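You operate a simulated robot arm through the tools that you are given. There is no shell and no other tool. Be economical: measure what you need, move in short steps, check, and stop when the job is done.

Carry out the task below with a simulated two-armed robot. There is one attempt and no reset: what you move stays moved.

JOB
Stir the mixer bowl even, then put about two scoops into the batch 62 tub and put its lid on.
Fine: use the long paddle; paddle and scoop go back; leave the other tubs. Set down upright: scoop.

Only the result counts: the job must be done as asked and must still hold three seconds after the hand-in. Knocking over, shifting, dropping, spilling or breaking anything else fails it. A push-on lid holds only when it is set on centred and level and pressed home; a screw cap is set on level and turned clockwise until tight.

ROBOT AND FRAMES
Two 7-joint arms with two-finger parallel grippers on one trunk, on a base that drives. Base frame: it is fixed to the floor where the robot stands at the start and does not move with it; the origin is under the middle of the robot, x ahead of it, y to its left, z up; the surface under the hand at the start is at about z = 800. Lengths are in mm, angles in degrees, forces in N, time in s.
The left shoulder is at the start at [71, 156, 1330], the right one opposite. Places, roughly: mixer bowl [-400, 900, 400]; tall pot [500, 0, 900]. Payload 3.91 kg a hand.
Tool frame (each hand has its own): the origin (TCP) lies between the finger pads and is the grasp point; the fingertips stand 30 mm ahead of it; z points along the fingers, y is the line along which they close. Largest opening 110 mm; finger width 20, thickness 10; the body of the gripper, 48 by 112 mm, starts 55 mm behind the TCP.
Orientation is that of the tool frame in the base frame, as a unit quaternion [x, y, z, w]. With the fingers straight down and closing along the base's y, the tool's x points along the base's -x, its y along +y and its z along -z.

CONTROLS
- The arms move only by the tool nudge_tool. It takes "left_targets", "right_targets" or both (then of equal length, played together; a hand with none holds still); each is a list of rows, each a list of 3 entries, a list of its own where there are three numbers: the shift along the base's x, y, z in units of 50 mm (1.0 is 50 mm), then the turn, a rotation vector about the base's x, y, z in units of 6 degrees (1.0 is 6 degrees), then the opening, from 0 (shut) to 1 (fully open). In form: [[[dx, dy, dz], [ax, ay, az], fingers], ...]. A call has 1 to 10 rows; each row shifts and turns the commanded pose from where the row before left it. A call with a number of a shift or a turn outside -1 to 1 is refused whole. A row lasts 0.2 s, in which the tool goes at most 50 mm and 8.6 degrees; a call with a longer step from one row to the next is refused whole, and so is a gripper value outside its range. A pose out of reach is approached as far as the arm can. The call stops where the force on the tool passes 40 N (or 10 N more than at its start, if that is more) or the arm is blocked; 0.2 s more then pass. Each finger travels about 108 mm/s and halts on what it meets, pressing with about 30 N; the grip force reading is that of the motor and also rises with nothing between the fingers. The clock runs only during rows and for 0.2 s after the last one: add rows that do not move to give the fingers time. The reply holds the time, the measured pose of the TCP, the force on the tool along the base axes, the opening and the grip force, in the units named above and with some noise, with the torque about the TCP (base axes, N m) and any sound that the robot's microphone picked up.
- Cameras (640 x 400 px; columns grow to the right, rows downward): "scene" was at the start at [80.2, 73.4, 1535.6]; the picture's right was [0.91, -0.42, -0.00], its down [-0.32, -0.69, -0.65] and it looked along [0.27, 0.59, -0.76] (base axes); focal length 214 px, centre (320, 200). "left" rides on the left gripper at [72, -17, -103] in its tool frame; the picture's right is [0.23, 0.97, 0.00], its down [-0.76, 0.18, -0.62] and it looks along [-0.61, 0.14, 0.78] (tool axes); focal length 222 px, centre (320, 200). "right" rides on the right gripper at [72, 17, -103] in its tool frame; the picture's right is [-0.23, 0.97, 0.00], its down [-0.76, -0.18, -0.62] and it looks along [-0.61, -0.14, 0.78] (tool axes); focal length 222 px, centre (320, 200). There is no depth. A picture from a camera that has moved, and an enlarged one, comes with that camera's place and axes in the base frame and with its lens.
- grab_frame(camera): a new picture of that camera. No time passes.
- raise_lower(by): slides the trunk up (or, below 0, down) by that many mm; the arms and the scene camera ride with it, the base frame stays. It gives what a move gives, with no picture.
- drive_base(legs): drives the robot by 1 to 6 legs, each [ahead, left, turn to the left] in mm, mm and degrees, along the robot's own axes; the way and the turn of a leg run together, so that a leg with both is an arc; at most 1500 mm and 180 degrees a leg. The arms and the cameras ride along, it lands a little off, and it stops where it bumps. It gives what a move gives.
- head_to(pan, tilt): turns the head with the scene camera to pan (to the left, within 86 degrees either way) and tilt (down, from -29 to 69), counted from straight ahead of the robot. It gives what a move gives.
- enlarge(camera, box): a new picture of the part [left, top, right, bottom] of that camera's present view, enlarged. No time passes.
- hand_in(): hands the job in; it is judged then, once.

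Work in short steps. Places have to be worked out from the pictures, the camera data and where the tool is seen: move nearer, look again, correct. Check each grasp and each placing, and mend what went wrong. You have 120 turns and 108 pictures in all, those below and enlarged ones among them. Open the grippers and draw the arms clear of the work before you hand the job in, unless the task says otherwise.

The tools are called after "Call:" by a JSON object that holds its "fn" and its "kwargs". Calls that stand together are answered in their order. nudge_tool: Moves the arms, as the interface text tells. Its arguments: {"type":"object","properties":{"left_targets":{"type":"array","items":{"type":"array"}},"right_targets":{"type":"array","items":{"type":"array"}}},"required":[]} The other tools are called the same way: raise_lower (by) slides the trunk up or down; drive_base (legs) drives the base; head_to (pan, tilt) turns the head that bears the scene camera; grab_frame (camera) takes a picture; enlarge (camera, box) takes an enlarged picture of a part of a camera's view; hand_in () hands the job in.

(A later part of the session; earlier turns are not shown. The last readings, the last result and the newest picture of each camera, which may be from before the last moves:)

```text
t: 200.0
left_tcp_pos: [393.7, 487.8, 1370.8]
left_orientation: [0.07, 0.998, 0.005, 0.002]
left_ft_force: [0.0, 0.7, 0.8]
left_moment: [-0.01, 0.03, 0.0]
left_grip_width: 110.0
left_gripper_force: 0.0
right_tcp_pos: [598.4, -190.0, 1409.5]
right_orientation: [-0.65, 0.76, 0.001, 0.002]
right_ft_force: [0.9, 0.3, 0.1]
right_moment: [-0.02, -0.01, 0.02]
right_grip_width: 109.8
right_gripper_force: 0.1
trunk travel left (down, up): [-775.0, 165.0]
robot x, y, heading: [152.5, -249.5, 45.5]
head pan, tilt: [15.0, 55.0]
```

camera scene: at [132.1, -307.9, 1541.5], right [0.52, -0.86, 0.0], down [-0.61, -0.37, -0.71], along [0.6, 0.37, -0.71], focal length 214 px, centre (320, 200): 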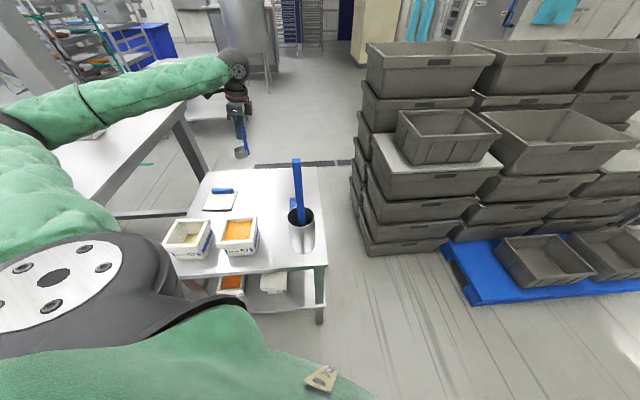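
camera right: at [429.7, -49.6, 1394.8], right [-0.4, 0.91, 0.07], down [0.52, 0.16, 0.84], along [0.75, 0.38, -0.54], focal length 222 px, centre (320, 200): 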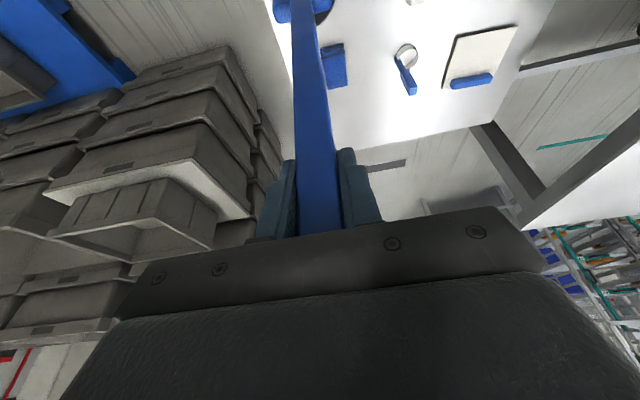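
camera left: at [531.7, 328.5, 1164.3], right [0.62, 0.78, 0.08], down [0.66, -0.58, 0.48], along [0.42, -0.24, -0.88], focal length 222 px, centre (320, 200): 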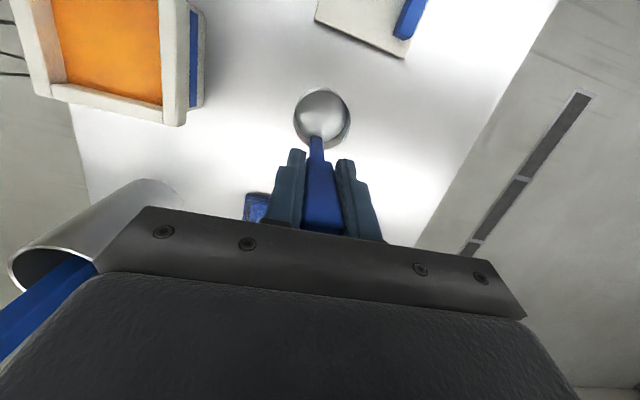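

Approach above the lid's bar with yaw −58°.

Call:
{"fn": "nudge_tool", "kwargs": {"left_targets": [[[0.31, 0.03, -0.72], [-0.09, 0.04, -0.83], 1], [[0.31, 0.03, -0.72], [0, 0, -0.83], 1], [[0.31, 0.03, -0.72], [0, 0, -0.83], 1], [[0.31, 0.03, -0.72], [0, 0, -0.83], 1], [[0.31, 0.03, -0.72], [0, 0, -0.83], 1], [[0.31, 0.03, -0.72], [0, 0, -0.83], 1], [[0.31, 0.03, -0.72], [0, 0, -0.83], 1], [[0.31, 0.03, -0.72], [0, 0, -0.83], 1], [[0.31, 0.03, -0.72], [0, 0, -0.83], 1], [[0.31, 0.03, -0.72], [0, 0, -0.83], 1]]}}

Call:
{"fn": "grab_frame", "kwargs": {"camera": "left"}}

```text
t: 202.4
left_tcp_pos: [483.8, 528.8, 1028.3]
left_orientation: [0.451, 0.892, 0.012, -0.005]
left_ft_force: [-0.3, 0.8, -0.5]
left_moment: [-0.03, -0.01, 0.0]
left_grip_width: 110.0
left_gripper_force: 0.1
right_tcp_pos: [578.7, -178.6, 1410.0]
right_orientation: [-0.671, 0.742, 0.007, 0.007]
right_ft_force: [1.4, 0.3, -0.6]
right_moment: [-0.02, 0.1, 0.05]
right_grip_width: 109.9
right_gripper_force: 0.1
trunk travel left (down, up): [-775.0, 165.0]
robot x, y, heading: [136.5, -250.4, 48.5]
head pan, tilt: [15.0, 55.0]
stopped in row 10 (left hand): the arm was blocked; the commanded pose is now the measured one
```

```text
8 pictures are left
camera left: at [425.1, 575.7, 1132.5], right [0.65, 0.76, 0.02], down [0.59, -0.52, 0.61], along [0.48, -0.38, -0.79], focal length 222 px, centre (320, 200)
```

left: 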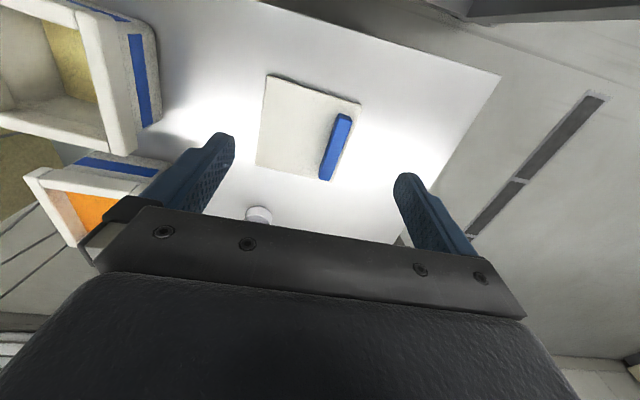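

The elbow is blocked again with this wrist yaw. The bar is symmetric, so I raise the hand and try the opposite yaw (+122°), which should fold the elbow inward instead.

Call:
{"fn": "nudge_tool", "kwargs": {"left_targets": [[[0, -0.2, 0.8], [0, 0, 0], 1], [[0, -0.2, 0.8], [0, 0, 0], 1], [[0, -0.2, 0.8], [0, 0, 0], 1], [[0, -0.2, 0.8], [0, 0, 0], 1], [[0, -0.2, 0.8], [0, 0, 0], 1], [[0, -0.2, 0.8], [0, 0, 0], 1], [[0, -0.2, 0.8], [0, 0, 0], 1], [[0, 0, 0.5], [0, 0, 0.9], 1], [[0, 0, 0], [0, 0, 1], 1], [[0, 0, 0], [0, 0, 1], 1]]}}

Call:
{"fn": "nudge_tool", "kwargs": {"left_targets": [[[0, 0, 0], [0, 0, 1], 1], [[0, 0, 0], [0, 0, 1], 1], [[0, 0, 0], [0, 0, 1], 1], [[0, 0, 0], [0, 0, 1], 1], [[0, 0, 0], [0, 0, 1], 1], [[0, 0, 0], [0, 0, 1], 1], [[0, 0, 0], [0, 0, 1], 1], [[0, 0, 0], [0, 0, 1], 1], [[0, 0, 0], [0, 0, 1], 1], [[0, 0, 0], [0, 0, 1], 1]]}}

Call:
{"fn": "nudge_tool", "kwargs": {"left_targets": [[[0, 0, 0], [0, 0, 1], 1], [[0, 0, 0], [0, 0, 1], 1], [[0, 0, 0], [0, 0, 1], 1], [[0, 0, 0], [0, 0, 1], 1], [[0, 0, 0], [0, 0, 1], 1], [[0, 0, 0], [0, 0, 1], 1], [[0, 0, 0], [0, 0, 1], 1], [[0, 0, 0], [0, 0, 1], 1], [[0, 0, 0], [0, 0, 1], 1]]}}

```text
t: 204.6
left_tcp_pos: [493.6, 463.0, 1321.0]
left_orientation: [0.317, 0.948, 0.004, -0.001]
left_ft_force: [-0.4, -0.6, 0.3]
left_moment: [0.0, -0.03, 0.0]
left_grip_width: 109.9
left_gripper_force: 0.2
right_tcp_pos: [579.9, -164.9, 1410.3]
right_orientation: [-0.669, 0.743, 0.001, 0.002]
right_ft_force: [-0.6, 0.1, -0.3]
right_moment: [-0.01, 0.04, 0.0]
right_grip_width: 109.9
right_gripper_force: 0.1
trunk travel left (down, up): [-775.0, 165.0]
robot x, y, heading: [137.4, -247.5, 48.2]
head pan, tilt: [15.0, 55.0]
```

```text
t: 206.8
left_tcp_pos: [493.0, 463.9, 1320.8]
left_orientation: [-0.2, 0.98, 0.003, -0.004]
left_ft_force: [0.6, 0.0, 0.4]
left_moment: [0.02, 0.03, -0.01]
left_grip_width: 110.2
left_gripper_force: 0.1
right_tcp_pos: [580.6, -164.4, 1409.8]
right_orientation: [-0.669, 0.743, 0.002, 0.002]
right_ft_force: [-0.8, 1.0, -1.3]
right_moment: [0.02, -0.03, 0.04]
right_grip_width: 110.0
right_gripper_force: 0.0
trunk travel left (down, up): [-775.0, 165.0]
robot x, y, heading: [140.8, -246.4, 48.0]
head pan, tilt: [15.0, 55.0]
```

```text
t: 208.8
left_tcp_pos: [492.4, 464.4, 1321.5]
left_orientation: [-0.624, 0.782, 0.002, -0.005]
left_ft_force: [-0.4, -0.1, 0.3]
left_moment: [0.01, 0.01, 0.0]
left_grip_width: 110.2
left_gripper_force: 0.1
right_tcp_pos: [581.4, -165.3, 1410.0]
right_orientation: [-0.67, 0.743, 0.002, 0.002]
right_ft_force: [0.2, 0.6, -0.1]
right_moment: [0.0, -0.02, 0.01]
right_grip_width: 109.8
right_gripper_force: 0.0
trunk travel left (down, up): [-775.0, 165.0]
robot x, y, heading: [136.2, -247.1, 47.9]
head pan, tilt: [15.0, 55.0]
```

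Yaw turns freely this way. Finish to +122° while descending over the bar.

Call:
{"fn": "nudge_tool", "kwargs": {"left_targets": [[[0.147, 0.1, -0.5], [0, 0, 0.933], 1], [[0.147, 0.1, -0.5], [0, 0, 0.933], 1], [[0.147, 0.1, -0.8], [0, 0, 0.933], 1], [[0.147, 0.1, -0.8], [0, 0, 0.933], 1], [[0.147, 0.1, -0.8], [0, 0, 0.933], 1], [[0.147, 0.1, -0.8], [0, 0, 0.933], 1], [[0.147, 0.1, -0.8], [0, 0, 0.933], 1], [[0.147, 0.1, -0.8], [0, 0, 0.933], 1], [[0, 0, -0.6], [0, 0, 0], 1], [[0, 0, 0], [0, 0, 0], 1]]}}

Call:
{"fn": "enlarge", "kwargs": {"camera": "left", "box": [140, 0, 500, 220]}}

```text
t: 210.6
left_tcp_pos: [518.8, 565.1, 1209.3]
left_orientation: [0.879, -0.466, 0.009, -0.1]
left_ft_force: [0.2, -0.4, -0.8]
left_moment: [-0.02, 0.03, -0.01]
left_grip_width: 110.0
left_gripper_force: 0.0
right_tcp_pos: [568.2, -154.3, 1413.1]
right_orientation: [-0.681, 0.732, 0.007, 0.006]
right_ft_force: [0.5, -0.3, 0.2]
right_moment: [0.02, 0.05, -0.02]
right_grip_width: 110.1
right_gripper_force: 0.0
trunk travel left (down, up): [-775.0, 165.0]
robot x, y, heading: [128.0, -235.3, 49.9]
head pan, tilt: [15.0, 55.0]
stopped in row 8 (left hand): the arm was blocked; the commanded pose is now the measured one
```

```text
1.78 times, centred on (320, 110) of left
camera zoom: at [561.7, 498.9, 1308.9], right [-0.67, -0.72, -0.2], down [-0.64, 0.42, 0.64], along [-0.38, 0.55, -0.74], focal length 395 px, centre (320, 360)
```

zoom: 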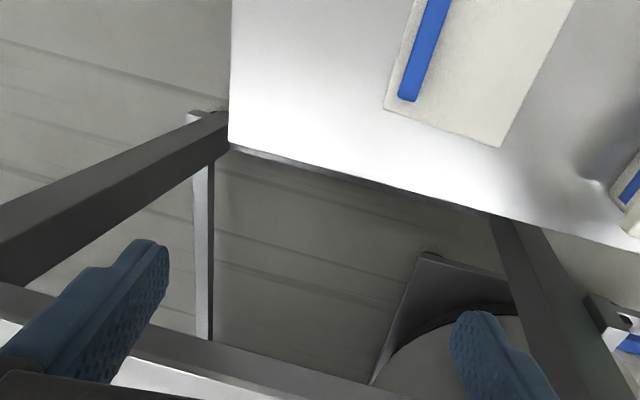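

Blocked again. I take one scene look to see where the arm touches.

Call:
{"fn": "head_to", "kwargs": {"pan": 30, "tilt": 35}}

Call:
{"fn": "grab_frame", "kwargs": {"camera": "scene"}}

```text
t: 211.4
left_tcp_pos: [518.0, 564.1, 1212.2]
left_orientation: [0.878, -0.467, 0.01, -0.1]
left_ft_force: [-0.8, -0.2, -0.3]
left_moment: [0.01, 0.0, 0.01]
left_grip_width: 110.1
left_gripper_force: 0.0
right_tcp_pos: [565.4, -153.4, 1415.8]
right_orientation: [-0.681, 0.732, 0.006, 0.007]
right_ft_force: [-0.8, 0.3, 0.0]
right_moment: [0.0, 0.02, 0.0]
right_grip_width: 109.8
right_gripper_force: 0.1
trunk travel left (down, up): [-775.0, 165.0]
robot x, y, heading: [126.9, -238.0, 49.8]
head pan, tilt: [30.0, 35.0]
```

```text
6 pictures are left
camera scene: at [169.6, -125.4, 1561.9], right [0.98, -0.17, 0.0], down [-0.1, -0.56, -0.83], along [0.14, 0.81, -0.56], focal length 214 px, centre (320, 200)
```

scene: 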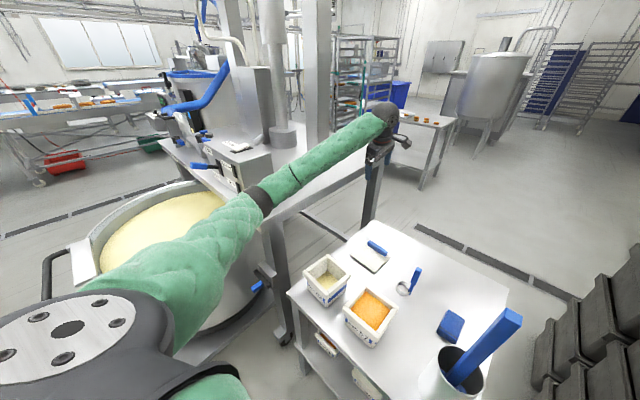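

The forearm lies against the mixer table corner. Shifting the base to about [273, -395] straightens the arm and brings the elbow well clear for both lid and tub.

Call:
{"fn": "drive_base", "kwargs": {"legs": [[-26, -213, 0]]}}

Call:
{"fn": "nudge_tool", "kwargs": {"left_targets": [[[-0.4, 0.3, 0], [-0.8, 0.53, 0], 1], [[-0.5, 0.4, 0], [-0.8, 0.53, 0], 1], [[-0.5, 0.4, 0], [0, 0, 0], 1], [[-0.4, 0.4, -0.2], [0, 0, 0], 1], [[0, 0, -0.6], [0, 0, 0], 1], [[0, 0, -0.6], [0, 0, 0], 1], [[0, 0, -0.6], [0, 0, 0], 1], [[0, 0, 0], [0, 0, 0], 1]]}}

```text
t: 213.1
left_tcp_pos: [670.8, 417.3, 1182.2]
left_orientation: [0.878, -0.471, 0.013, -0.085]
left_ft_force: [0.9, 0.9, 0.3]
left_moment: [0.0, 0.02, -0.01]
left_grip_width: 109.9
left_gripper_force: 0.1
right_tcp_pos: [713.0, -292.5, 1409.0]
right_orientation: [-0.681, 0.733, 0.001, 0.001]
right_ft_force: [-0.4, 0.1, 0.6]
right_moment: [-0.05, 0.05, -0.01]
right_grip_width: 110.1
right_gripper_force: 0.0
trunk travel left (down, up): [-775.0, 165.0]
robot x, y, heading: [273.2, -395.1, 49.9]
head pan, tilt: [30.0, 35.0]
```

```text
t: 214.9
left_tcp_pos: [579.0, 490.4, 1085.3]
left_orientation: [0.881, -0.472, 0.003, 0.014]
left_ft_force: [-0.3, 0.0, 0.9]
left_moment: [0.01, 0.02, -0.04]
left_grip_width: 109.9
left_gripper_force: 0.0
right_tcp_pos: [712.1, -296.4, 1409.3]
right_orientation: [-0.681, 0.732, 0.001, 0.003]
right_ft_force: [-0.6, -0.4, 0.5]
right_moment: [0.02, 0.0, 0.03]
right_grip_width: 110.0
right_gripper_force: 0.1
trunk travel left (down, up): [-775.0, 165.0]
robot x, y, heading: [272.5, -396.6, 50.0]
head pan, tilt: [30.0, 35.0]
```

No more contact. Centre over the bar, level the tool, and descend to about z 950 for a check.

Call:
{"fn": "nudge_tool", "kwargs": {"left_targets": [[[-0.28, 0.14, -0.3], [0.13, -0.04, -0.13], 1], [[-0.28, 0.14, -0.4], [0.13, -0.04, -0.14], 1], [[0, 0, -0.7], [0, 0, 0], 1], [[0, 0, -0.7], [0, 0, 0], 1], [[0, 0, -0.6], [0, 0, 0], 1], [[0, 0, 0], [0, 0, 0], 1]]}}

Call:
{"fn": "grab_frame", "kwargs": {"camera": "left"}}

```text
t: 216.3
left_tcp_pos: [553.5, 502.3, 948.8]
left_orientation: [0.875, -0.485, 0.0, 0.0]
left_ft_force: [0.1, -0.1, 0.0]
left_moment: [0.03, -0.01, 0.0]
left_grip_width: 110.0
left_gripper_force: 0.0
right_tcp_pos: [711.6, -296.4, 1409.4]
right_orientation: [-0.681, 0.733, 0.002, 0.002]
right_ft_force: [-0.4, 0.0, -0.7]
right_moment: [-0.03, -0.01, 0.01]
right_grip_width: 110.1
right_gripper_force: 0.1
trunk travel left (down, up): [-775.0, 165.0]
robot x, y, heading: [272.6, -391.3, 50.1]
head pan, tilt: [30.0, 35.0]
```

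```text
5 pictures are left
camera left: at [604.9, 451.1, 1052.2], right [-0.71, -0.71, 0.0], down [-0.55, 0.55, 0.62], along [-0.44, 0.44, -0.78], focal length 222 px, centre (320, 200)
```

left: 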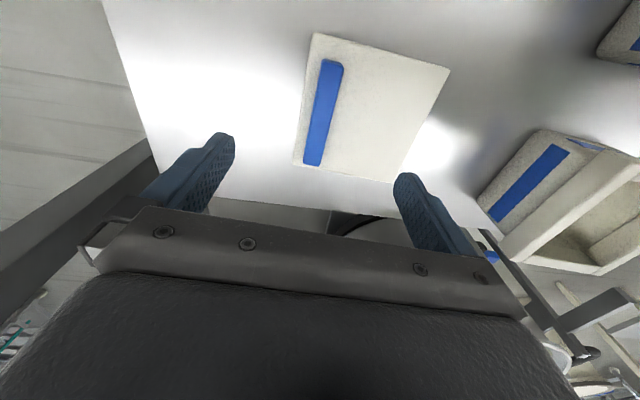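

Lid yaw ≈ 34°, bar centre ≈ [551, 502]. Adjust yaw by 2°, descend to TCP z ≈ 848, and close on the bar.

Call:
{"fn": "nudge_tool", "kwargs": {"left_targets": [[[-0.03, 0, -0.6], [0, 0, 0.33], 1], [[0, 0, -0.8], [0, 0, 0], 0.8], [[0, 0, -0.45], [0, 0, 0], 0.8], [[0, 0, -0.16], [0, 0, 0], 0.8], [[0, 0, 0], [0, 0, 0], 0], [[0, 0, 0], [0, 0, 0], 0], [[0, 0, 0], [0, 0, 0], 0], [[0, 0, 0], [0, 0, 0], 0]]}}

```text
t: 218.1
left_tcp_pos: [550.8, 503.1, 848.2]
left_orientation: [0.883, -0.47, 0.0, 0.0]
left_ft_force: [0.7, 0.4, 1.1]
left_moment: [0.02, -0.01, 0.0]
left_grip_width: 18.8
left_gripper_force: 29.9
right_tcp_pos: [711.9, -295.8, 1409.7]
right_orientation: [-0.68, 0.733, 0.001, 0.001]
right_ft_force: [0.7, -0.4, 0.0]
right_moment: [0.01, 0.0, 0.01]
right_grip_width: 110.0
right_gripper_force: 0.0
trunk travel left (down, up): [-775.0, 165.0]
robot x, y, heading: [270.7, -395.0, 49.8]
head pan, tilt: [30.0, 35.0]
```

Bar gripped (18.8 mm). Lift the lid and carry it over tub 62.

Call:
{"fn": "nudge_tool", "kwargs": {"left_targets": [[[0, 0, 0.3], [0, 0, 0], 0], [[0, 0, 0.7], [0, 0, 0], 0], [[0, 0, 0.8], [0, 0, 0], 0], [[0, 0, 0.8], [0, 0, 0], 0], [[0, 0, 0.6], [0, 0, 0], 0], [[-0.3, -0.15, 0], [0, 0, 0], 0], [[-0.6, -0.3, 0], [0, 0, 0], 0], [[-0.7, -0.35, 0], [0, 0, 0], 0], [[-0.7, -0.35, 0], [0, 0, 0], 0], [[-0.7, -0.35, 0], [0, 0, 0], 0]]}}

Call:
{"fn": "nudge_tool", "kwargs": {"left_targets": [[[-0.7, -0.35, 0], [0, 0, 0], 0], [[-0.5, -0.25, 0], [0, 0, 0], 0], [[-0.37, -0.2, 0], [0, 0, 0], 0], [[0, 0, 0], [0, 0, 0], 0]]}}

Call:
{"fn": "grab_frame", "kwargs": {"camera": "left"}}

```text
t: 220.3
left_tcp_pos: [401.8, 427.7, 1010.6]
left_orientation: [0.883, -0.469, 0.0, -0.001]
left_ft_force: [-0.2, 0.2, -0.3]
left_moment: [-0.01, -0.03, -0.02]
left_grip_width: 18.9
left_gripper_force: 29.9
right_tcp_pos: [711.4, -296.7, 1411.5]
right_orientation: [-0.68, 0.733, 0.001, 0.002]
right_ft_force: [-0.2, -1.0, 0.7]
right_moment: [0.02, -0.05, -0.02]
right_grip_width: 109.9
right_gripper_force: 0.1
trunk travel left (down, up): [-775.0, 165.0]
robot x, y, heading: [270.1, -396.7, 50.1]
head pan, tilt: [30.0, 35.0]
```

```text
t: 221.3
left_tcp_pos: [322.7, 387.5, 1007.7]
left_orientation: [0.883, -0.47, 0.0, 0.0]
left_ft_force: [0.3, -0.4, -1.0]
left_moment: [-0.02, -0.02, 0.01]
left_grip_width: 18.9
left_gripper_force: 30.2
right_tcp_pos: [712.6, -295.5, 1409.9]
right_orientation: [-0.681, 0.732, 0.002, 0.001]
right_ft_force: [-0.7, 0.8, -0.2]
right_moment: [0.0, 0.0, -0.02]
right_grip_width: 109.9
right_gripper_force: 0.1
trunk travel left (down, up): [-775.0, 165.0]
robot x, y, heading: [273.4, -391.4, 50.1]
head pan, tilt: [30.0, 35.0]
```

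```text
4 pictures are left
camera left: at [375.6, 339.0, 1111.4], right [-0.68, -0.73, 0.0], down [-0.57, 0.53, 0.62], along [-0.46, 0.42, -0.78], focal length 222 px, centre (320, 200)
```

left: 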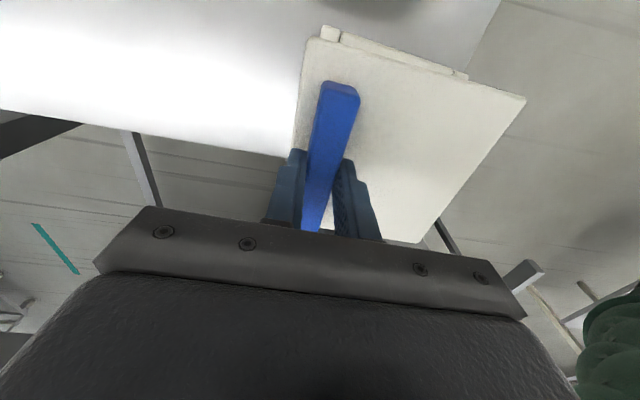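

The lid is level and over the tub. Lower it to just above the rim and check alignment with the scene camera.

Call:
{"fn": "nudge_tool", "kwargs": {"left_targets": [[[0, 0, -0.5], [0, 0, 0], 0], [[0, 0, -0.5], [0, 0, 0], 0], [[0, 0, 0], [0, 0, 0], 0]]}}

Call:
{"fn": "head_to", "kwargs": {"pan": 42, "tilt": 45}}

Call:
{"fn": "enlarge", "kwargs": {"camera": "scene", "box": [240, 130, 400, 260]}}

```text
t: 222.1
left_tcp_pos: [322.7, 389.2, 956.9]
left_orientation: [0.883, -0.47, 0.0, 0.001]
left_ft_force: [-0.3, 0.1, 0.2]
left_moment: [-0.03, 0.01, 0.02]
left_grip_width: 18.9
left_gripper_force: 30.6
right_tcp_pos: [712.1, -296.2, 1409.2]
right_orientation: [-0.681, 0.732, 0.002, 0.003]
right_ft_force: [-0.1, 0.4, 0.6]
right_moment: [0.02, -0.01, -0.04]
right_grip_width: 109.9
right_gripper_force: 0.2
trunk travel left (down, up): [-775.0, 165.0]
robot x, y, heading: [271.5, -391.6, 49.8]
head pan, tilt: [30.0, 35.0]
```

```text
t: 222.8
left_tcp_pos: [322.9, 389.6, 958.6]
left_orientation: [0.883, -0.469, 0.0, 0.0]
left_ft_force: [-0.4, 1.3, 0.1]
left_moment: [0.03, -0.03, 0.0]
left_grip_width: 18.8
left_gripper_force: 29.8
right_tcp_pos: [713.3, -296.0, 1411.1]
right_orientation: [-0.681, 0.733, 0.002, 0.002]
right_ft_force: [0.1, -0.1, -0.1]
right_moment: [-0.01, 0.02, -0.02]
right_grip_width: 109.9
right_gripper_force: 0.0
trunk travel left (down, up): [-775.0, 165.0]
robot x, y, heading: [271.5, -391.0, 50.0]
head pan, tilt: [42.0, 45.0]
```

```text
3.08 times, centred on (320, 195) of scene
camera zoom: at [299.2, -270.0, 1541.5], right [1.0, 0.03, 0.0], down [0.02, -0.71, -0.71], along [-0.02, 0.71, -0.71], focal length 660 px, centre (320, 215)
```

zoom: 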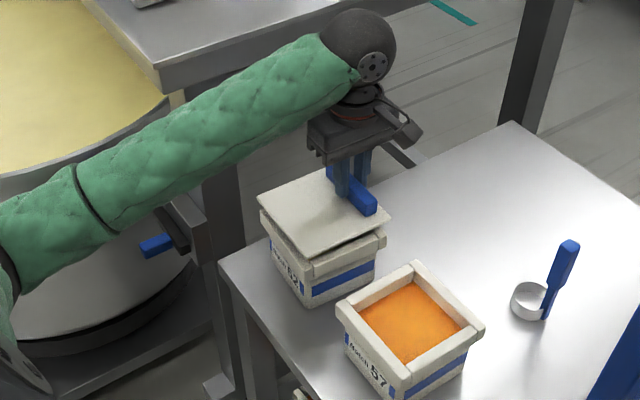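

Alignment looks good to a few mm. One tighter look before pressing.

Call:
{"fn": "enlarge", "kwargs": {"camera": "scene", "box": [296, 182, 348, 216]}}

```text
11.76 times, centred on (322, 199) of scene
camera zoom: at [299.2, -270.0, 1541.5], right [1.0, 0.03, 0.0], down [0.02, -0.71, -0.71], along [-0.02, 0.71, -0.71], focal length 2523 px, centre (296, 212)
```

zoom: 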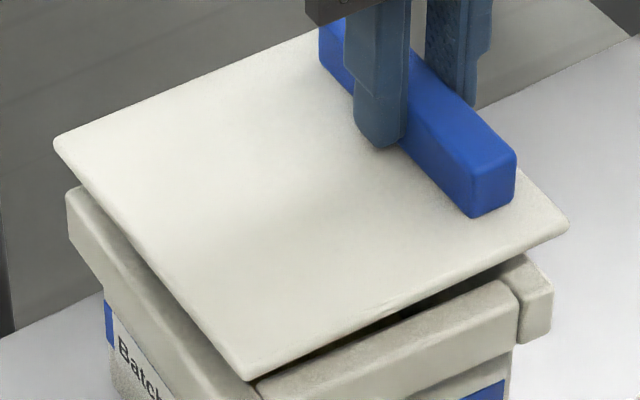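

The lid looks ~3 mm too far in +y and slightly rotated. Correct by (−2, −3.5) mm and −0.8°, then lower to contact.

Call:
{"fn": "nudge_tool", "kwargs": {"left_targets": [[[-0.04, -0.07, 0], [0, 0, -0.13], 0], [[0, 0, -0.15], [0, 0, 0], 0], [[0, 0, -0.1], [0, 0, 0], 0], [[0, 0, -0.06], [0, 0, 0], 0], [[0, 0, -0.06], [0, 0, 0], 0], [[0, 0, 0], [0, 0, 0], 0]]}}

```text
t: 224.2
left_tcp_pos: [321.1, 384.2, 941.4]
left_orientation: [0.88, -0.476, 0.001, -0.001]
left_ft_force: [3.5, 2.6, 22.4]
left_moment: [0.07, -0.01, -0.14]
left_grip_width: 19.0
left_gripper_force: 29.7
right_tcp_pos: [712.1, -297.1, 1410.0]
right_orientation: [-0.681, 0.733, 0.003, 0.003]
right_ft_force: [0.2, -0.1, 0.3]
right_moment: [0.0, 0.0, -0.03]
right_grip_width: 110.1
right_gripper_force: 0.0
trunk travel left (down, up): [-775.0, 165.0]
robot x, y, heading: [270.8, -393.1, 50.1]
head pan, tilt: [42.0, 45.0]
```

Lid rests on the rim (lid bottom ~893). Release it, rise, shut the fingers and press down on the lid's centre.

Call:
{"fn": "nudge_tool", "kwargs": {"left_targets": [[[0, 0, 0.02], [0, 0, 0], 0.4], [[0, 0, 0], [0, 0, 0], 0.5], [[0, 0, 0], [0, 0, 0], 0.5], [[0, 0, 0.6], [0, 0, 0], 0.5], [[0, 0, 0.8], [0, 0, 0], 0.5], [[-0.37, -0.24, 0], [0, 0, 0], 0], [[-0.37, -0.24, 0], [0, 0, 0], 0], [[0, 0, 0], [0, 0, 0], 0], [[0, 0, 0], [0, 0, 0], 0]]}}

Call:
{"fn": "enlarge", "kwargs": {"camera": "scene", "box": [280, 170, 360, 240]}}

```text
t: 226.2
left_tcp_pos: [282.6, 360.8, 1011.6]
left_orientation: [0.88, -0.475, 0.0, -0.001]
left_ft_force: [0.4, -0.3, -1.0]
left_moment: [0.02, 0.0, 0.0]
left_grip_width: 0.2
left_gripper_force: 29.6
right_tcp_pos: [711.3, -296.5, 1410.1]
right_orientation: [-0.681, 0.733, 0.002, 0.001]
right_ft_force: [-0.1, -1.1, 0.4]
right_moment: [0.0, 0.0, 0.0]
right_grip_width: 110.0
right_gripper_force: 0.1
trunk travel left (down, up): [-775.0, 165.0]
robot x, y, heading: [272.9, -392.5, 49.9]
head pan, tilt: [42.0, 45.0]
```

```text
5.71 times, centred on (320, 205) of scene
camera zoom: at [298.7, -270.3, 1541.5], right [1.0, 0.03, 0.0], down [0.02, -0.71, -0.71], along [-0.02, 0.71, -0.71], focal length 1226 px, centre (320, 171)
```

zoom: 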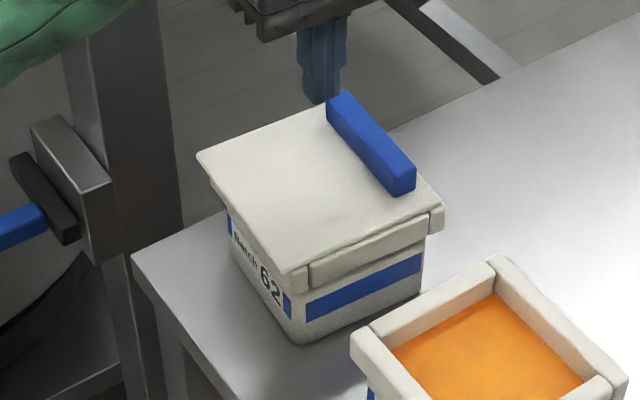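

Lid is level and well aligned. Press down at the centre.

Call:
{"fn": "nudge_tool", "kwargs": {"left_targets": [[[0.02, 0, -0.8], [0, 0, 0], 0], [[0, 0, -0.4], [0, 0, 0], 0], [[0, 0, -0.12], [0, 0, 0], 0], [[0, 0, -0.1], [0, 0, 0], 0], [[0, 0, -0.1], [0, 0, 0], 0], [[0, 0, -0.1], [0, 0, 0], 0], [[0, 0, -0.1], [0, 0, 0], 0], [[0, 0, -0.1], [0, 0, 0], 0]]}}

```text
t: 227.7
left_tcp_pos: [283.7, 362.1, 936.6]
left_orientation: [0.88, -0.476, -0.001, -0.006]
left_ft_force: [-2.4, -9.0, 27.5]
left_moment: [-0.36, 0.0, -0.1]
left_grip_width: 0.2
left_gripper_force: 30.1
right_tcp_pos: [711.4, -297.1, 1410.0]
right_orientation: [-0.681, 0.733, 0.002, 0.003]
right_ft_force: [-0.3, 0.2, 0.2]
right_moment: [-0.05, 0.0, 0.0]
right_grip_width: 109.9
right_gripper_force: 0.1
trunk travel left (down, up): [-775.0, 165.0]
robot x, y, heading: [271.2, -392.1, 49.8]
head pan, tilt: [42.0, 45.0]
stopped in row 7 (left hand): the force on the tool passed its limit at 48 N (the readings are from after the stop); the commanded pose is now the measured one
```

Pressed with ~48 N at the centre. Press further to be sure it's home, watching the height.

Call:
{"fn": "nudge_tool", "kwargs": {"left_targets": [[[0, 0, -0.1], [0, 0, 0], 0], [[0, 0, -0.1], [0, 0, 0], 0], [[0, 0, -0.1], [0, 0, 0], 0], [[0, 0, -0.1], [0, 0, 0], 0]]}}

Call:
{"fn": "nudge_tool", "kwargs": {"left_targets": [[[0, 0, -0.3], [0, 0, 0], 0], [[0, 0, -0.3], [0, 0, 0], 0]]}}

```text
t: 228.0
left_tcp_pos: [283.5, 361.9, 937.7]
left_orientation: [0.88, -0.475, 0.0, -0.008]
left_ft_force: [-1.1, -13.8, 27.0]
left_moment: [-0.48, 0.01, 0.02]
left_grip_width: 0.0
left_gripper_force: 29.5
right_tcp_pos: [711.7, -297.3, 1411.4]
right_orientation: [-0.681, 0.733, 0.003, 0.002]
right_ft_force: [-0.3, 0.6, 0.7]
right_moment: [0.01, -0.01, -0.03]
right_grip_width: 110.1
right_gripper_force: 0.2
trunk travel left (down, up): [-775.0, 165.0]
robot x, y, heading: [269.1, -392.9, 50.1]
head pan, tilt: [42.0, 45.0]
stopped in row 1 (left hand): the force on the tool passed its limit at 44 N (the readings are from after the stop); the commanded pose is now the measured one
```

```text
t: 228.3
left_tcp_pos: [283.1, 363.3, 938.1]
left_orientation: [0.879, -0.476, -0.002, -0.009]
left_ft_force: [-1.2, -10.7, 20.0]
left_moment: [-0.42, 0.02, -0.04]
left_grip_width: 0.0
left_gripper_force: 29.6
right_tcp_pos: [711.8, -298.5, 1410.2]
right_orientation: [-0.681, 0.732, 0.003, 0.003]
right_ft_force: [0.5, -0.6, -0.4]
right_moment: [0.0, 0.02, 0.01]
right_grip_width: 110.2
right_gripper_force: 0.1
trunk travel left (down, up): [-775.0, 165.0]
robot x, y, heading: [274.1, -393.8, 50.1]
head pan, tilt: [42.0, 45.0]
stopped in row 1 (left hand): the force on the tool passed its limit at 52 N (the readings are from after the stop); the commanded pose is now the measured one
```

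The lid is solid under 50 N, height unchanged. Withdraw upward and toward the robot, then take the last look.

Call:
{"fn": "nudge_tool", "kwargs": {"left_targets": [[[0, 0, 0.3], [0, 0, 0], 0], [[0, 0, 0.8], [0, 0, 0], 0], [[0, 0, 0.9], [0, 0, 0], 0], [[0, 0, 0.9], [0, 0, 0], 0.5], [[0, 0, 0.9], [0, 0, 0], 1], [[0, -0.2, 0.9], [0, 0, 0], 1], [[0, -0.5, 0.8], [0, 0, 0], 1], [[0, -0.6, 0.6], [0, 0, 0], 1], [[0, -0.6, 0.3], [0, 0, 0], 1], [[0, -0.6, 0], [0, 0, 0], 1]]}}

Call:
{"fn": "enlarge", "kwargs": {"camera": "scene", "box": [270, 150, 420, 250]}}

```text
t: 230.5
left_tcp_pos: [282.4, 236.2, 1256.3]
left_orientation: [0.88, -0.475, -0.001, -0.008]
left_ft_force: [-0.1, -0.4, 0.3]
left_moment: [0.04, 0.01, -0.03]
left_grip_width: 109.9
left_gripper_force: 0.0
right_tcp_pos: [711.5, -297.1, 1409.9]
right_orientation: [-0.681, 0.732, 0.002, 0.002]
right_ft_force: [-1.2, 0.6, 0.0]
right_moment: [-0.02, -0.01, -0.03]
right_grip_width: 110.1
right_gripper_force: 0.0
trunk travel left (down, up): [-775.0, 165.0]
robot x, y, heading: [271.9, -393.5, 50.0]
head pan, tilt: [42.0, 45.0]
```

```text
4.00 times, centred on (345, 200) of scene
camera zoom: at [298.7, -271.2, 1541.6], right [1.0, 0.03, 0.0], down [0.02, -0.71, -0.71], along [-0.02, 0.71, -0.71], focal length 858 px, centre (220, 200)
```

zoom: 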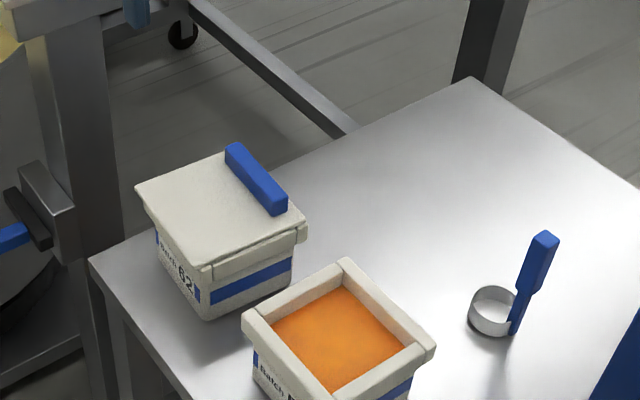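

The lid sits level and flush as far as I can see. To verify it is really held, I regrasp the bar and test with a tiny lift (a latched lid will carry the tub's weight).

Call:
{"fn": "nudge_tool", "kwargs": {"left_targets": [[[0.13, 0.5, -0.6], [-0.14, 0.06, 0], 0.6], [[0.13, 0.5, -0.8], [0, 0, 0], 0.6], [[0.13, 0.5, -0.8], [0, 0, 0], 0.6], [[0.13, 0.5, -0.8], [0, 0, 0], 0.6], [[0.13, 0.5, -0.8], [0, 0, 0], 0.6], [[0.12, 0.5, -0.8], [0, 0, 0], 0.6], [[0, 0, -0.8], [0, 0, 0], 0.6], [[0, 0, -0.6], [0, 0, 0], 0.6], [[0, 0, 0], [0, 0, 0], 0.6]]}}

```text
t: 232.5
left_tcp_pos: [323.4, 390.1, 954.2]
left_orientation: [0.879, -0.476, 0.0, -0.002]
left_ft_force: [0.0, -0.5, 0.5]
left_moment: [0.01, -0.02, 0.02]
left_grip_width: 66.0
left_gripper_force: 0.1
right_tcp_pos: [712.2, -297.1, 1409.3]
right_orientation: [-0.681, 0.732, 0.002, 0.002]
right_ft_force: [-0.2, -0.3, -0.2]
right_moment: [0.03, 0.0, 0.0]
right_grip_width: 109.7
right_gripper_force: 0.0
trunk travel left (down, up): [-775.0, 165.0]
robot x, y, heading: [272.8, -390.8, 50.0]
head pan, tilt: [42.0, 45.0]
```

Call:
{"fn": "nudge_tool", "kwargs": {"left_targets": [[[-0.04, -0.1, -0.18], [0, 0, 0], 0.6], [[0, 0, 0], [0, 0, 0], 0], [[0, 0, 0], [0, 0, 0], 0], [[0, 0, 0], [0, 0, 0], 0], [[0, 0, 0.06], [0, 0, 0], 0], [[0, 0, 0], [0, 0, 0], 0]]}}

```text
t: 233.9
left_tcp_pos: [320.2, 384.8, 949.0]
left_orientation: [0.88, -0.476, 0.0, -0.001]
left_ft_force: [0.1, -0.1, -0.7]
left_moment: [0.01, -0.01, 0.02]
left_grip_width: 19.0
left_gripper_force: 30.1
right_tcp_pos: [711.8, -295.7, 1409.4]
right_orientation: [-0.681, 0.733, 0.002, 0.002]
right_ft_force: [-0.3, 0.0, 0.0]
right_moment: [0.0, 0.0, 0.0]
right_grip_width: 109.9
right_gripper_force: 0.1
trunk travel left (down, up): [-775.0, 165.0]
robot x, y, heading: [273.2, -393.2, 49.7]
head pan, tilt: [42.0, 45.0]
```

Only ~0.7 N on lift: the lid is loose, so its plug is still sitting on the rim. I re-centre by about (+2, +2.5) mm and lower again, feeling for it dropping in.

Call:
{"fn": "nudge_tool", "kwargs": {"left_targets": [[[0.04, 0.05, 0.04], [0, 0, 0], 0], [[0, 0, -0.1], [0, 0, 0], 0], [[0, 0, -0.06], [0, 0, 0], 0], [[0, 0, -0.06], [0, 0, 0], 0], [[0, 0, -0.05], [0, 0, 0], 0], [[0, 0, 0], [0, 0, 0], 0]]}}

```text
t: 235.3
left_tcp_pos: [322.2, 385.6, 939.0]
left_orientation: [0.88, -0.475, -0.001, -0.002]
left_ft_force: [4.5, 3.1, 21.9]
left_moment: [0.08, 0.03, -0.01]
left_grip_width: 19.3
left_gripper_force: 30.5
right_tcp_pos: [711.8, -297.2, 1409.5]
right_orientation: [-0.681, 0.732, 0.002, 0.004]
right_ft_force: [-0.1, 0.5, 0.2]
right_moment: [0.03, -0.01, 0.0]
right_grip_width: 110.2
right_gripper_force: 0.1
trunk travel left (down, up): [-775.0, 165.0]
robot x, y, heading: [272.5, -390.1, 49.9]
head pan, tilt: [42.0, 45.0]
```

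Now 7 mm lower than the previous grip height with 22 N. Test with a small lift.

Call:
{"fn": "nudge_tool", "kwargs": {"left_targets": [[[0, 0, 0.06], [0, 0, 0], 0], [[0, 0, 0], [0, 0, 0], 0]]}}

Call:
{"fn": "nudge_tool", "kwargs": {"left_targets": [[[0, 0, 0.04], [0, 0, 0], 0], [[0, 0, 0], [0, 0, 0], 0]]}}

```text
t: 235.9
left_tcp_pos: [320.6, 384.6, 940.3]
left_orientation: [0.88, -0.476, 0.002, 0.001]
left_ft_force: [-0.3, -0.3, -0.9]
left_moment: [0.02, 0.05, 0.03]
left_grip_width: 18.9
left_gripper_force: 30.1
right_tcp_pos: [711.6, -295.7, 1410.1]
right_orientation: [-0.681, 0.732, 0.002, 0.003]
right_ft_force: [0.5, 0.2, -0.1]
right_moment: [-0.03, -0.01, -0.01]
right_grip_width: 109.9
right_gripper_force: 0.0
trunk travel left (down, up): [-775.0, 165.0]
robot x, y, heading: [275.7, -390.2, 49.9]
head pan, tilt: [42.0, 45.0]
```

```text
t: 236.5
left_tcp_pos: [322.1, 386.7, 942.6]
left_orientation: [0.88, -0.475, -0.001, 0.0]
left_ft_force: [1.1, -0.7, -0.9]
left_moment: [-0.03, 0.0, -0.03]
left_grip_width: 19.0
left_gripper_force: 30.3
right_tcp_pos: [713.1, -295.0, 1410.1]
right_orientation: [-0.681, 0.732, 0.002, 0.001]
right_ft_force: [-0.5, 0.0, -0.2]
right_moment: [0.02, -0.01, 0.01]
right_grip_width: 109.9
right_gripper_force: 0.0
trunk travel left (down, up): [-775.0, 165.0]
robot x, y, heading: [270.9, -392.7, 50.0]
head pan, tilt: [42.0, 45.0]
```

Still loose. I set it down here, release, and press at the centre with shut fingers, comparing the height with before (937).

Call:
{"fn": "nudge_tool", "kwargs": {"left_targets": [[[0, 0, -0.06], [0, 0, 0], 0], [[0, 0, 0], [0, 0, 0], 0.5], [[0, 0, 0], [0, 0, 0], 0.5], [[0, 0, 0.7], [0, 0, 0], 0.5], [[0, 0, 0.7], [0, 0, 0], 0.5], [[-0.37, -0.24, 0], [0, 0, 0], 0], [[-0.37, -0.24, 0], [0, 0, 0], 0], [[0, 0, -0.5], [0, 0, 0], 0], [[0, 0, -0.6], [0, 0, 0], 0], [[0, 0, -0.2], [0, 0, 0], 0]]}}

Call:
{"fn": "nudge_tool", "kwargs": {"left_targets": [[[0, 0, -0.1], [0, 0, 0], 0], [[0, 0, -0.08], [0, 0, 0], 0], [[0, 0, -0.08], [0, 0, 0], 0], [[0, 0, -0.08], [0, 0, 0], 0], [[0, 0, -0.08], [0, 0, 0], 0], [[0, 0, -0.08], [0, 0, 0], 0], [[0, 0, -0.08], [0, 0, 0], 0]]}}

```text
t: 238.7
left_tcp_pos: [284.8, 363.0, 942.8]
left_orientation: [0.88, -0.475, 0.001, -0.001]
left_ft_force: [-0.1, -0.1, -0.1]
left_moment: [0.02, 0.01, 0.01]
left_grip_width: 0.2
left_gripper_force: 29.4
right_tcp_pos: [712.3, -295.8, 1408.7]
right_orientation: [-0.681, 0.732, 0.002, 0.002]
right_ft_force: [-1.5, 0.7, -0.5]
right_moment: [-0.02, -0.02, 0.0]
right_grip_width: 110.1
right_gripper_force: 0.1
trunk travel left (down, up): [-775.0, 165.0]
robot x, y, heading: [272.6, -394.6, 49.8]
head pan, tilt: [42.0, 45.0]
```

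```text
t: 239.5
left_tcp_pos: [285.6, 363.8, 936.6]
left_orientation: [0.879, -0.477, 0.001, -0.006]
left_ft_force: [-1.4, -11.4, 27.2]
left_moment: [-0.41, 0.03, -0.07]
left_grip_width: 0.0
left_gripper_force: 29.6
right_tcp_pos: [711.2, -297.3, 1410.5]
right_orientation: [-0.681, 0.732, 0.003, 0.002]
right_ft_force: [0.2, -0.3, -0.7]
right_moment: [-0.02, -0.01, 0.02]
right_grip_width: 110.0
right_gripper_force: 0.1
trunk travel left (down, up): [-775.0, 165.0]
robot x, y, heading: [275.5, -393.1, 49.8]
head pan, tilt: [42.0, 45.0]
stopped in row 4 (left hand): the force on the tool passed its limit at 45 N (the readings are from after the stop); the commanded pose is now the measured one
```

Same height as before. Regrasp the bar and test whether the lid is now latched.

Call:
{"fn": "nudge_tool", "kwargs": {"left_targets": [[[0, 0, 0.4], [-0.05, 0.02, 0], 0], [[0, 0, 0.9], [0, 0, 0], 0.5], [[0.37, 0.24, 0], [0, 0, 0], 0.5], [[0.37, 0.24, 0], [0, 0, 0], 0.5], [[0, 0, -0.6], [0, 0, 0], 0.5], [[0, 0, -0.55], [0, 0, 0], 0.5], [[0, 0, 0], [0, 0, 0], 0], [[0, 0, 0], [0, 0, 0], 0], [[0, 0, 0], [0, 0, 0], 0]]}}

Call:
{"fn": "nudge_tool", "kwargs": {"left_targets": [[[0, 0, 0.06], [0, 0, 0], 0], [[0, 0, 0], [0, 0, 0], 0]]}}

```text
t: 241.5
left_tcp_pos: [322.2, 389.3, 940.4]
left_orientation: [0.88, -0.475, 0.001, -0.001]
left_ft_force: [-0.5, -0.2, -0.4]
left_moment: [0.01, -0.01, -0.01]
left_grip_width: 18.7
left_gripper_force: 30.2
right_tcp_pos: [712.5, -295.7, 1410.0]
right_orientation: [-0.682, 0.731, 0.002, 0.002]
right_ft_force: [-1.1, 0.3, -0.6]
right_moment: [0.01, 0.0, 0.01]
right_grip_width: 109.9
right_gripper_force: 0.0
trunk travel left (down, up): [-775.0, 165.0]
robot x, y, heading: [272.1, -392.3, 49.9]
head pan, tilt: [42.0, 45.0]
```

```text
t: 242.1
left_tcp_pos: [321.7, 388.8, 945.4]
left_orientation: [0.879, -0.476, 0.001, 0.0]
left_ft_force: [0.0, 1.3, -0.5]
left_moment: [0.0, -0.04, -0.01]
left_grip_width: 19.0
left_gripper_force: 29.8
right_tcp_pos: [712.4, -295.8, 1409.7]
right_orientation: [-0.681, 0.732, 0.002, 0.002]
right_ft_force: [0.9, -1.2, 0.4]
right_moment: [0.0, 0.0, 0.04]
right_grip_width: 109.9
right_gripper_force: 0.1
trunk travel left (down, up): [-775.0, 165.0]
robot x, y, heading: [271.8, -390.6, 50.0]
head pan, tilt: [42.0, 45.0]
```

Still loose. Set it back with a 1 mm tweak, then press with a firmer, quicker stroke at the centre and retest.

Call:
{"fn": "nudge_tool", "kwargs": {"left_targets": [[[0, -0.03, -0.08], [0, 0, 0], 0], [[0, 0, -0.03], [0, 0, 0], 0], [[0, 0, 0.01], [0, 0, 0], 0.5], [[0, 0, 0], [0, 0, 0], 0.5], [[0, 0, 0.7], [0, 0, 0], 0.5], [[0, 0, 0.7], [0, 0, 0], 0.5], [[-0.37, -0.24, 0], [0, 0, 0], 0], [[-0.37, -0.24, 0], [0, 0, 0], 0], [[0, 0, -0.6], [0, 0, 0], 0], [[0, 0, -0.4], [0, 0, 0], 0]]}}

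Call:
{"fn": "nudge_tool", "kwargs": {"left_targets": [[[0, 0, -0.8], [0, 0, 0], 0]]}}

Call:
{"fn": "nudge_tool", "kwargs": {"left_targets": [[[0, 0, 0.4], [0, 0, 0], 0], [[0, 0, 0.9], [0, 0, 0], 0.5], [[0.37, 0.24, 0], [0, 0, 0], 0.5], [[0.37, 0.24, 0], [0, 0, 0], 0.5], [[0, 0, -0.6], [0, 0, 0], 0.5], [[0, 0, -0.55], [0, 0, 0], 0.5], [[0, 0, 0], [0, 0, 0], 0], [[0, 0, 0], [0, 0, 0], 0], [[0, 0, 0], [0, 0, 0], 0]]}}

Call:
{"fn": "nudge_tool", "kwargs": {"left_targets": [[[0, 0, 0.06], [0, 0, 0], 0], [[0, 0, 0], [0, 0, 0], 0]]}}

```text
t: 244.3
left_tcp_pos: [286.7, 362.0, 959.0]
left_orientation: [0.879, -0.476, 0.001, -0.001]
left_ft_force: [0.2, -0.6, 0.8]
left_moment: [-0.02, 0.01, -0.02]
left_grip_width: 0.0
left_gripper_force: 30.1
right_tcp_pos: [712.0, -295.5, 1410.3]
right_orientation: [-0.681, 0.732, 0.001, 0.002]
right_ft_force: [-0.4, 0.7, 0.0]
right_moment: [0.0, -0.01, 0.02]
right_grip_width: 109.8
right_gripper_force: 0.0
trunk travel left (down, up): [-775.0, 165.0]
robot x, y, heading: [275.1, -394.1, 49.8]
head pan, tilt: [42.0, 45.0]
```

```text
t: 244.7
left_tcp_pos: [286.4, 363.5, 937.4]
left_orientation: [0.879, -0.476, 0.002, -0.007]
left_ft_force: [-0.9, -5.5, 18.7]
left_moment: [-0.23, 0.05, 0.03]
left_grip_width: 0.0
left_gripper_force: 29.8
right_tcp_pos: [712.0, -296.1, 1409.6]
right_orientation: [-0.682, 0.731, 0.002, 0.003]
right_ft_force: [0.1, 0.7, -0.9]
right_moment: [0.02, 0.02, 0.0]
right_grip_width: 110.0
right_gripper_force: 0.1
trunk travel left (down, up): [-775.0, 165.0]
robot x, y, heading: [272.4, -394.2, 50.1]
head pan, tilt: [42.0, 45.0]
stopped in row 1 (left hand): the force on the tool passed its limit at 91 N (the readings are from after the stop); the commanded pose is now the measured one
```

```text
t: 246.7
left_tcp_pos: [322.7, 388.3, 941.2]
left_orientation: [0.88, -0.475, 0.001, -0.006]
left_ft_force: [0.0, -0.5, 0.3]
left_moment: [-0.1, 0.06, 0.05]
left_grip_width: 19.0
left_gripper_force: 30.0
right_tcp_pos: [711.6, -294.8, 1409.3]
right_orientation: [-0.682, 0.732, 0.001, 0.002]
right_ft_force: [0.1, -0.6, 0.0]
right_moment: [-0.01, -0.05, 0.01]
right_grip_width: 110.1
right_gripper_force: 0.2
trunk travel left (down, up): [-775.0, 165.0]
robot x, y, heading: [273.4, -393.6, 49.8]
head pan, tilt: [42.0, 45.0]
```

```text
t: 247.3
left_tcp_pos: [322.8, 387.8, 944.9]
left_orientation: [0.879, -0.476, 0.003, -0.006]
left_ft_force: [0.1, 0.1, -0.2]
left_moment: [-0.01, 0.01, 0.01]
left_grip_width: 18.9
left_gripper_force: 30.4
right_tcp_pos: [712.7, -295.1, 1407.6]
right_orientation: [-0.682, 0.732, 0.002, 0.001]
right_ft_force: [0.0, 0.4, 0.1]
right_moment: [0.01, -0.01, 0.04]
right_grip_width: 110.0
right_gripper_force: 0.0
trunk travel left (down, up): [-775.0, 165.0]
robot x, y, heading: [272.4, -392.9, 50.0]
head pan, tilt: [42.0, 45.0]
```

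Still loose. Re-reading the last pictures, rim shows at the front-right edge, so the lid should go a bit toward (+x, −y). Shift by (+1, −4) mm, press and retest.

Call:
{"fn": "nudge_tool", "kwargs": {"left_targets": [[[0.02, -0.08, 0], [0, 0, 0], 0], [[0, 0, -0.08], [0, 0, 0], 0], [[0, 0, -0.02], [0, 0, 0], 0.5], [[0, 0, 0], [0, 0, 0], 0.5], [[0, 0, 0.7], [0, 0, 0], 0.5], [[0, 0, 0.7], [0, 0, 0], 0.5], [[-0.37, -0.24, 0], [0, 0, 0], 0], [[-0.37, -0.24, 0], [0, 0, 0], 0], [[0, 0, -0.6], [0, 0, 0], 0], [[0, 0, -0.4], [0, 0, 0], 0]]}}

Call:
{"fn": "nudge_tool", "kwargs": {"left_targets": [[[0, 0, -0.8], [0, 0, 0], 0]]}}

Call:
{"fn": "nudge_tool", "kwargs": {"left_targets": [[[0, 0, 0.4], [0, 0, 0], 0], [[0, 0, 0.9], [0, 0, 0], 0.5], [[0.37, 0.24, 0], [0, 0, 0], 0.5], [[0.37, 0.24, 0], [0, 0, 0], 0.5], [[0, 0, -0.6], [0, 0, 0], 0.5], [[0, 0, -0.55], [0, 0, 0], 0.5], [[0, 0, 0], [0, 0, 0], 0], [[0, 0, 0], [0, 0, 0], 0], [[0, 0, 0], [0, 0, 0], 0]]}}

Call:
{"fn": "nudge_tool", "kwargs": {"left_targets": [[[0, 0, 0.06], [0, 0, 0], 0], [[0, 0, 0], [0, 0, 0], 0]]}}

```text
t: 249.5
left_tcp_pos: [287.5, 359.0, 958.8]
left_orientation: [0.88, -0.476, 0.001, -0.005]
left_ft_force: [-0.6, -0.3, 0.9]
left_moment: [0.02, 0.01, 0.0]
left_grip_width: 0.0
left_gripper_force: 30.1
right_tcp_pos: [711.3, -294.7, 1410.6]
right_orientation: [-0.682, 0.731, 0.002, 0.001]
right_ft_force: [-0.4, 0.9, 0.5]
right_moment: [0.0, -0.03, 0.03]
right_grip_width: 109.8
right_gripper_force: 0.1
trunk travel left (down, up): [-775.0, 165.0]
robot x, y, heading: [271.4, -392.9, 50.1]
head pan, tilt: [42.0, 45.0]
```

```text
t: 249.9
left_tcp_pos: [288.4, 360.2, 937.9]
left_orientation: [0.879, -0.477, 0.003, -0.009]
left_ft_force: [0.3, -4.3, 13.0]
left_moment: [-0.23, -0.04, -0.03]
left_grip_width: 0.0
left_gripper_force: 30.1
right_tcp_pos: [711.3, -295.6, 1410.0]
right_orientation: [-0.682, 0.731, 0.002, 0.001]
right_ft_force: [-0.6, 1.4, 0.2]
right_moment: [-0.03, 0.02, 0.0]
right_grip_width: 110.3
right_gripper_force: 0.0
trunk travel left (down, up): [-775.0, 165.0]
robot x, y, heading: [272.0, -393.2, 49.8]
head pan, tilt: [42.0, 45.0]
stopped in row 1 (left hand): the force on the tool passed its limit at 106 N (the readings are from after the stop); the commanded pose is now the measured one
```

```text
t: 251.9
left_tcp_pos: [325.5, 384.8, 942.5]
left_orientation: [0.879, -0.477, 0.003, -0.009]
left_ft_force: [0.4, 0.3, 1.8]
left_moment: [-0.17, 0.1, 0.0]
left_grip_width: 19.4
left_gripper_force: 30.3
right_tcp_pos: [712.2, -295.1, 1408.7]
right_orientation: [-0.683, 0.731, 0.002, 0.001]
right_ft_force: [-0.4, 0.8, -0.4]
right_moment: [0.01, 0.02, 0.01]
right_grip_width: 110.2
right_gripper_force: 0.0
trunk travel left (down, up): [-775.0, 165.0]
robot x, y, heading: [273.7, -391.8, 50.0]
head pan, tilt: [42.0, 45.0]
```

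```text
t: 252.5
left_tcp_pos: [325.2, 384.6, 945.3]
left_orientation: [0.879, -0.477, 0.003, -0.009]
left_ft_force: [0.2, -0.5, 0.3]
left_moment: [-0.02, 0.02, 0.0]
left_grip_width: 18.9
left_gripper_force: 30.0
right_tcp_pos: [712.8, -294.6, 1410.2]
right_orientation: [-0.682, 0.731, 0.002, 0.001]
right_ft_force: [0.0, -0.8, 0.0]
right_moment: [0.0, -0.03, 0.01]
right_grip_width: 110.1
right_gripper_force: 0.0
trunk travel left (down, up): [-775.0, 165.0]
robot x, y, heading: [270.8, -394.1, 49.9]
head pan, tilt: [42.0, 45.0]
```

Recomputing the offsets with rim z ≈ 894 suggests the ideal grip point is about [322, 382]. Shift by (−3, −2.5) mm, press and retest.

Call:
{"fn": "nudge_tool", "kwargs": {"left_targets": [[[-0.06, -0.05, 0], [0, 0, 0], 0], [[0, 0, -0.08], [0, 0, 0], 0], [[0, 0, -0.02], [0, 0, 0], 0.5], [[0, 0, 0], [0, 0, 0], 0.5], [[0, 0, 0.7], [0, 0, 0], 0.5], [[0, 0, 0.7], [-0.12, 0.13, 0], 0.5], [[-0.37, -0.24, 0], [0, 0, 0], 0], [[-0.37, -0.24, 0], [0, 0, 0], 0], [[0, 0, -0.6], [0, 0, 0], 0], [[0, 0, -0.4], [0, 0, 0], 0]]}}

Call:
{"fn": "nudge_tool", "kwargs": {"left_targets": [[[0, 0, -0.8], [0, 0, 0], 0]]}}

Call:
{"fn": "nudge_tool", "kwargs": {"left_targets": [[[0, 0, 0.4], [0, 0, 0], 0], [[0, 0, 0.9], [0, 0, 0], 0.5], [[0.37, 0.24, 0], [0, 0, 0], 0.5], [[0.37, 0.24, 0], [0, 0, 0], 0.5], [[0, 0, -0.6], [0, 0, 0], 0.5], [[0, 0, -0.55], [0, 0, 0], 0.5], [[0, 0, 0], [0, 0, 0], 0], [[0, 0, 0], [0, 0, 0], 0], [[0, 0, 0], [0, 0, 0], 0]]}}

Call:
{"fn": "nudge_tool", "kwargs": {"left_targets": [[[0, 0, 0.06], [0, 0, 0], 0], [[0, 0, 0], [0, 0, 0], 0]]}}

```text
t: 254.7
left_tcp_pos: [284.4, 357.8, 960.5]
left_orientation: [0.879, -0.476, 0.0, 0.0]
left_ft_force: [0.9, 0.3, -1.0]
left_moment: [-0.04, -0.01, 0.02]
left_grip_width: 0.2
left_gripper_force: 30.1
right_tcp_pos: [712.5, -293.1, 1409.5]
right_orientation: [-0.682, 0.731, 0.002, 0.002]
right_ft_force: [-1.3, 0.6, -0.6]
right_moment: [0.02, 0.01, 0.01]
right_grip_width: 110.3
right_gripper_force: 0.0
trunk travel left (down, up): [-775.0, 165.0]
robot x, y, heading: [273.2, -389.8, 50.0]
head pan, tilt: [42.0, 45.0]
```

```text
t: 255.1
left_tcp_pos: [285.0, 357.3, 938.2]
left_orientation: [0.879, -0.477, 0.0, -0.004]
left_ft_force: [-1.8, -5.7, 18.3]
left_moment: [-0.29, 0.01, -0.05]
left_grip_width: 0.0
left_gripper_force: 30.5
right_tcp_pos: [712.2, -294.2, 1410.2]
right_orientation: [-0.682, 0.732, 0.003, 0.002]
right_ft_force: [0.5, 0.6, 0.0]
right_moment: [0.0, -0.03, -0.03]
right_grip_width: 110.2
right_gripper_force: 0.0
trunk travel left (down, up): [-775.0, 165.0]
robot x, y, heading: [274.0, -393.3, 49.9]
head pan, tilt: [42.0, 45.0]
stopped in row 1 (left hand): the force on the tool passed its limit at 92 N (the readings are from after the stop); the commanded pose is now the measured one
```

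```text
t: 257.1
left_tcp_pos: [321.1, 381.6, 942.9]
left_orientation: [0.879, -0.477, 0.0, -0.004]
left_ft_force: [-0.5, -1.0, 0.0]
left_moment: [0.02, 0.0, -0.03]
left_grip_width: 18.9
left_gripper_force: 30.1
right_tcp_pos: [712.4, -294.7, 1408.9]
right_orientation: [-0.682, 0.731, 0.003, 0.001]
right_ft_force: [-0.1, -0.9, 0.2]
right_moment: [0.01, -0.02, -0.02]
right_grip_width: 110.2
right_gripper_force: 0.0
trunk travel left (down, up): [-775.0, 165.0]
robot x, y, heading: [272.1, -393.4, 49.9]
head pan, tilt: [42.0, 45.0]
```

```text
t: 257.7
left_tcp_pos: [321.9, 383.1, 945.7]
left_orientation: [0.879, -0.477, 0.0, -0.004]
left_ft_force: [0.5, -0.3, -0.8]
left_moment: [0.03, -0.01, 0.03]
left_grip_width: 19.3
left_gripper_force: 30.3
right_tcp_pos: [711.8, -293.1, 1409.3]
right_orientation: [-0.682, 0.731, 0.003, 0.001]
right_ft_force: [1.1, -1.3, 0.6]
right_moment: [-0.01, 0.0, 0.02]
right_grip_width: 110.0
right_gripper_force: 0.0
trunk travel left (down, up): [-775.0, 165.0]
robot x, y, heading: [276.8, -389.2, 50.1]
head pan, tilt: [42.0, 45.0]
```

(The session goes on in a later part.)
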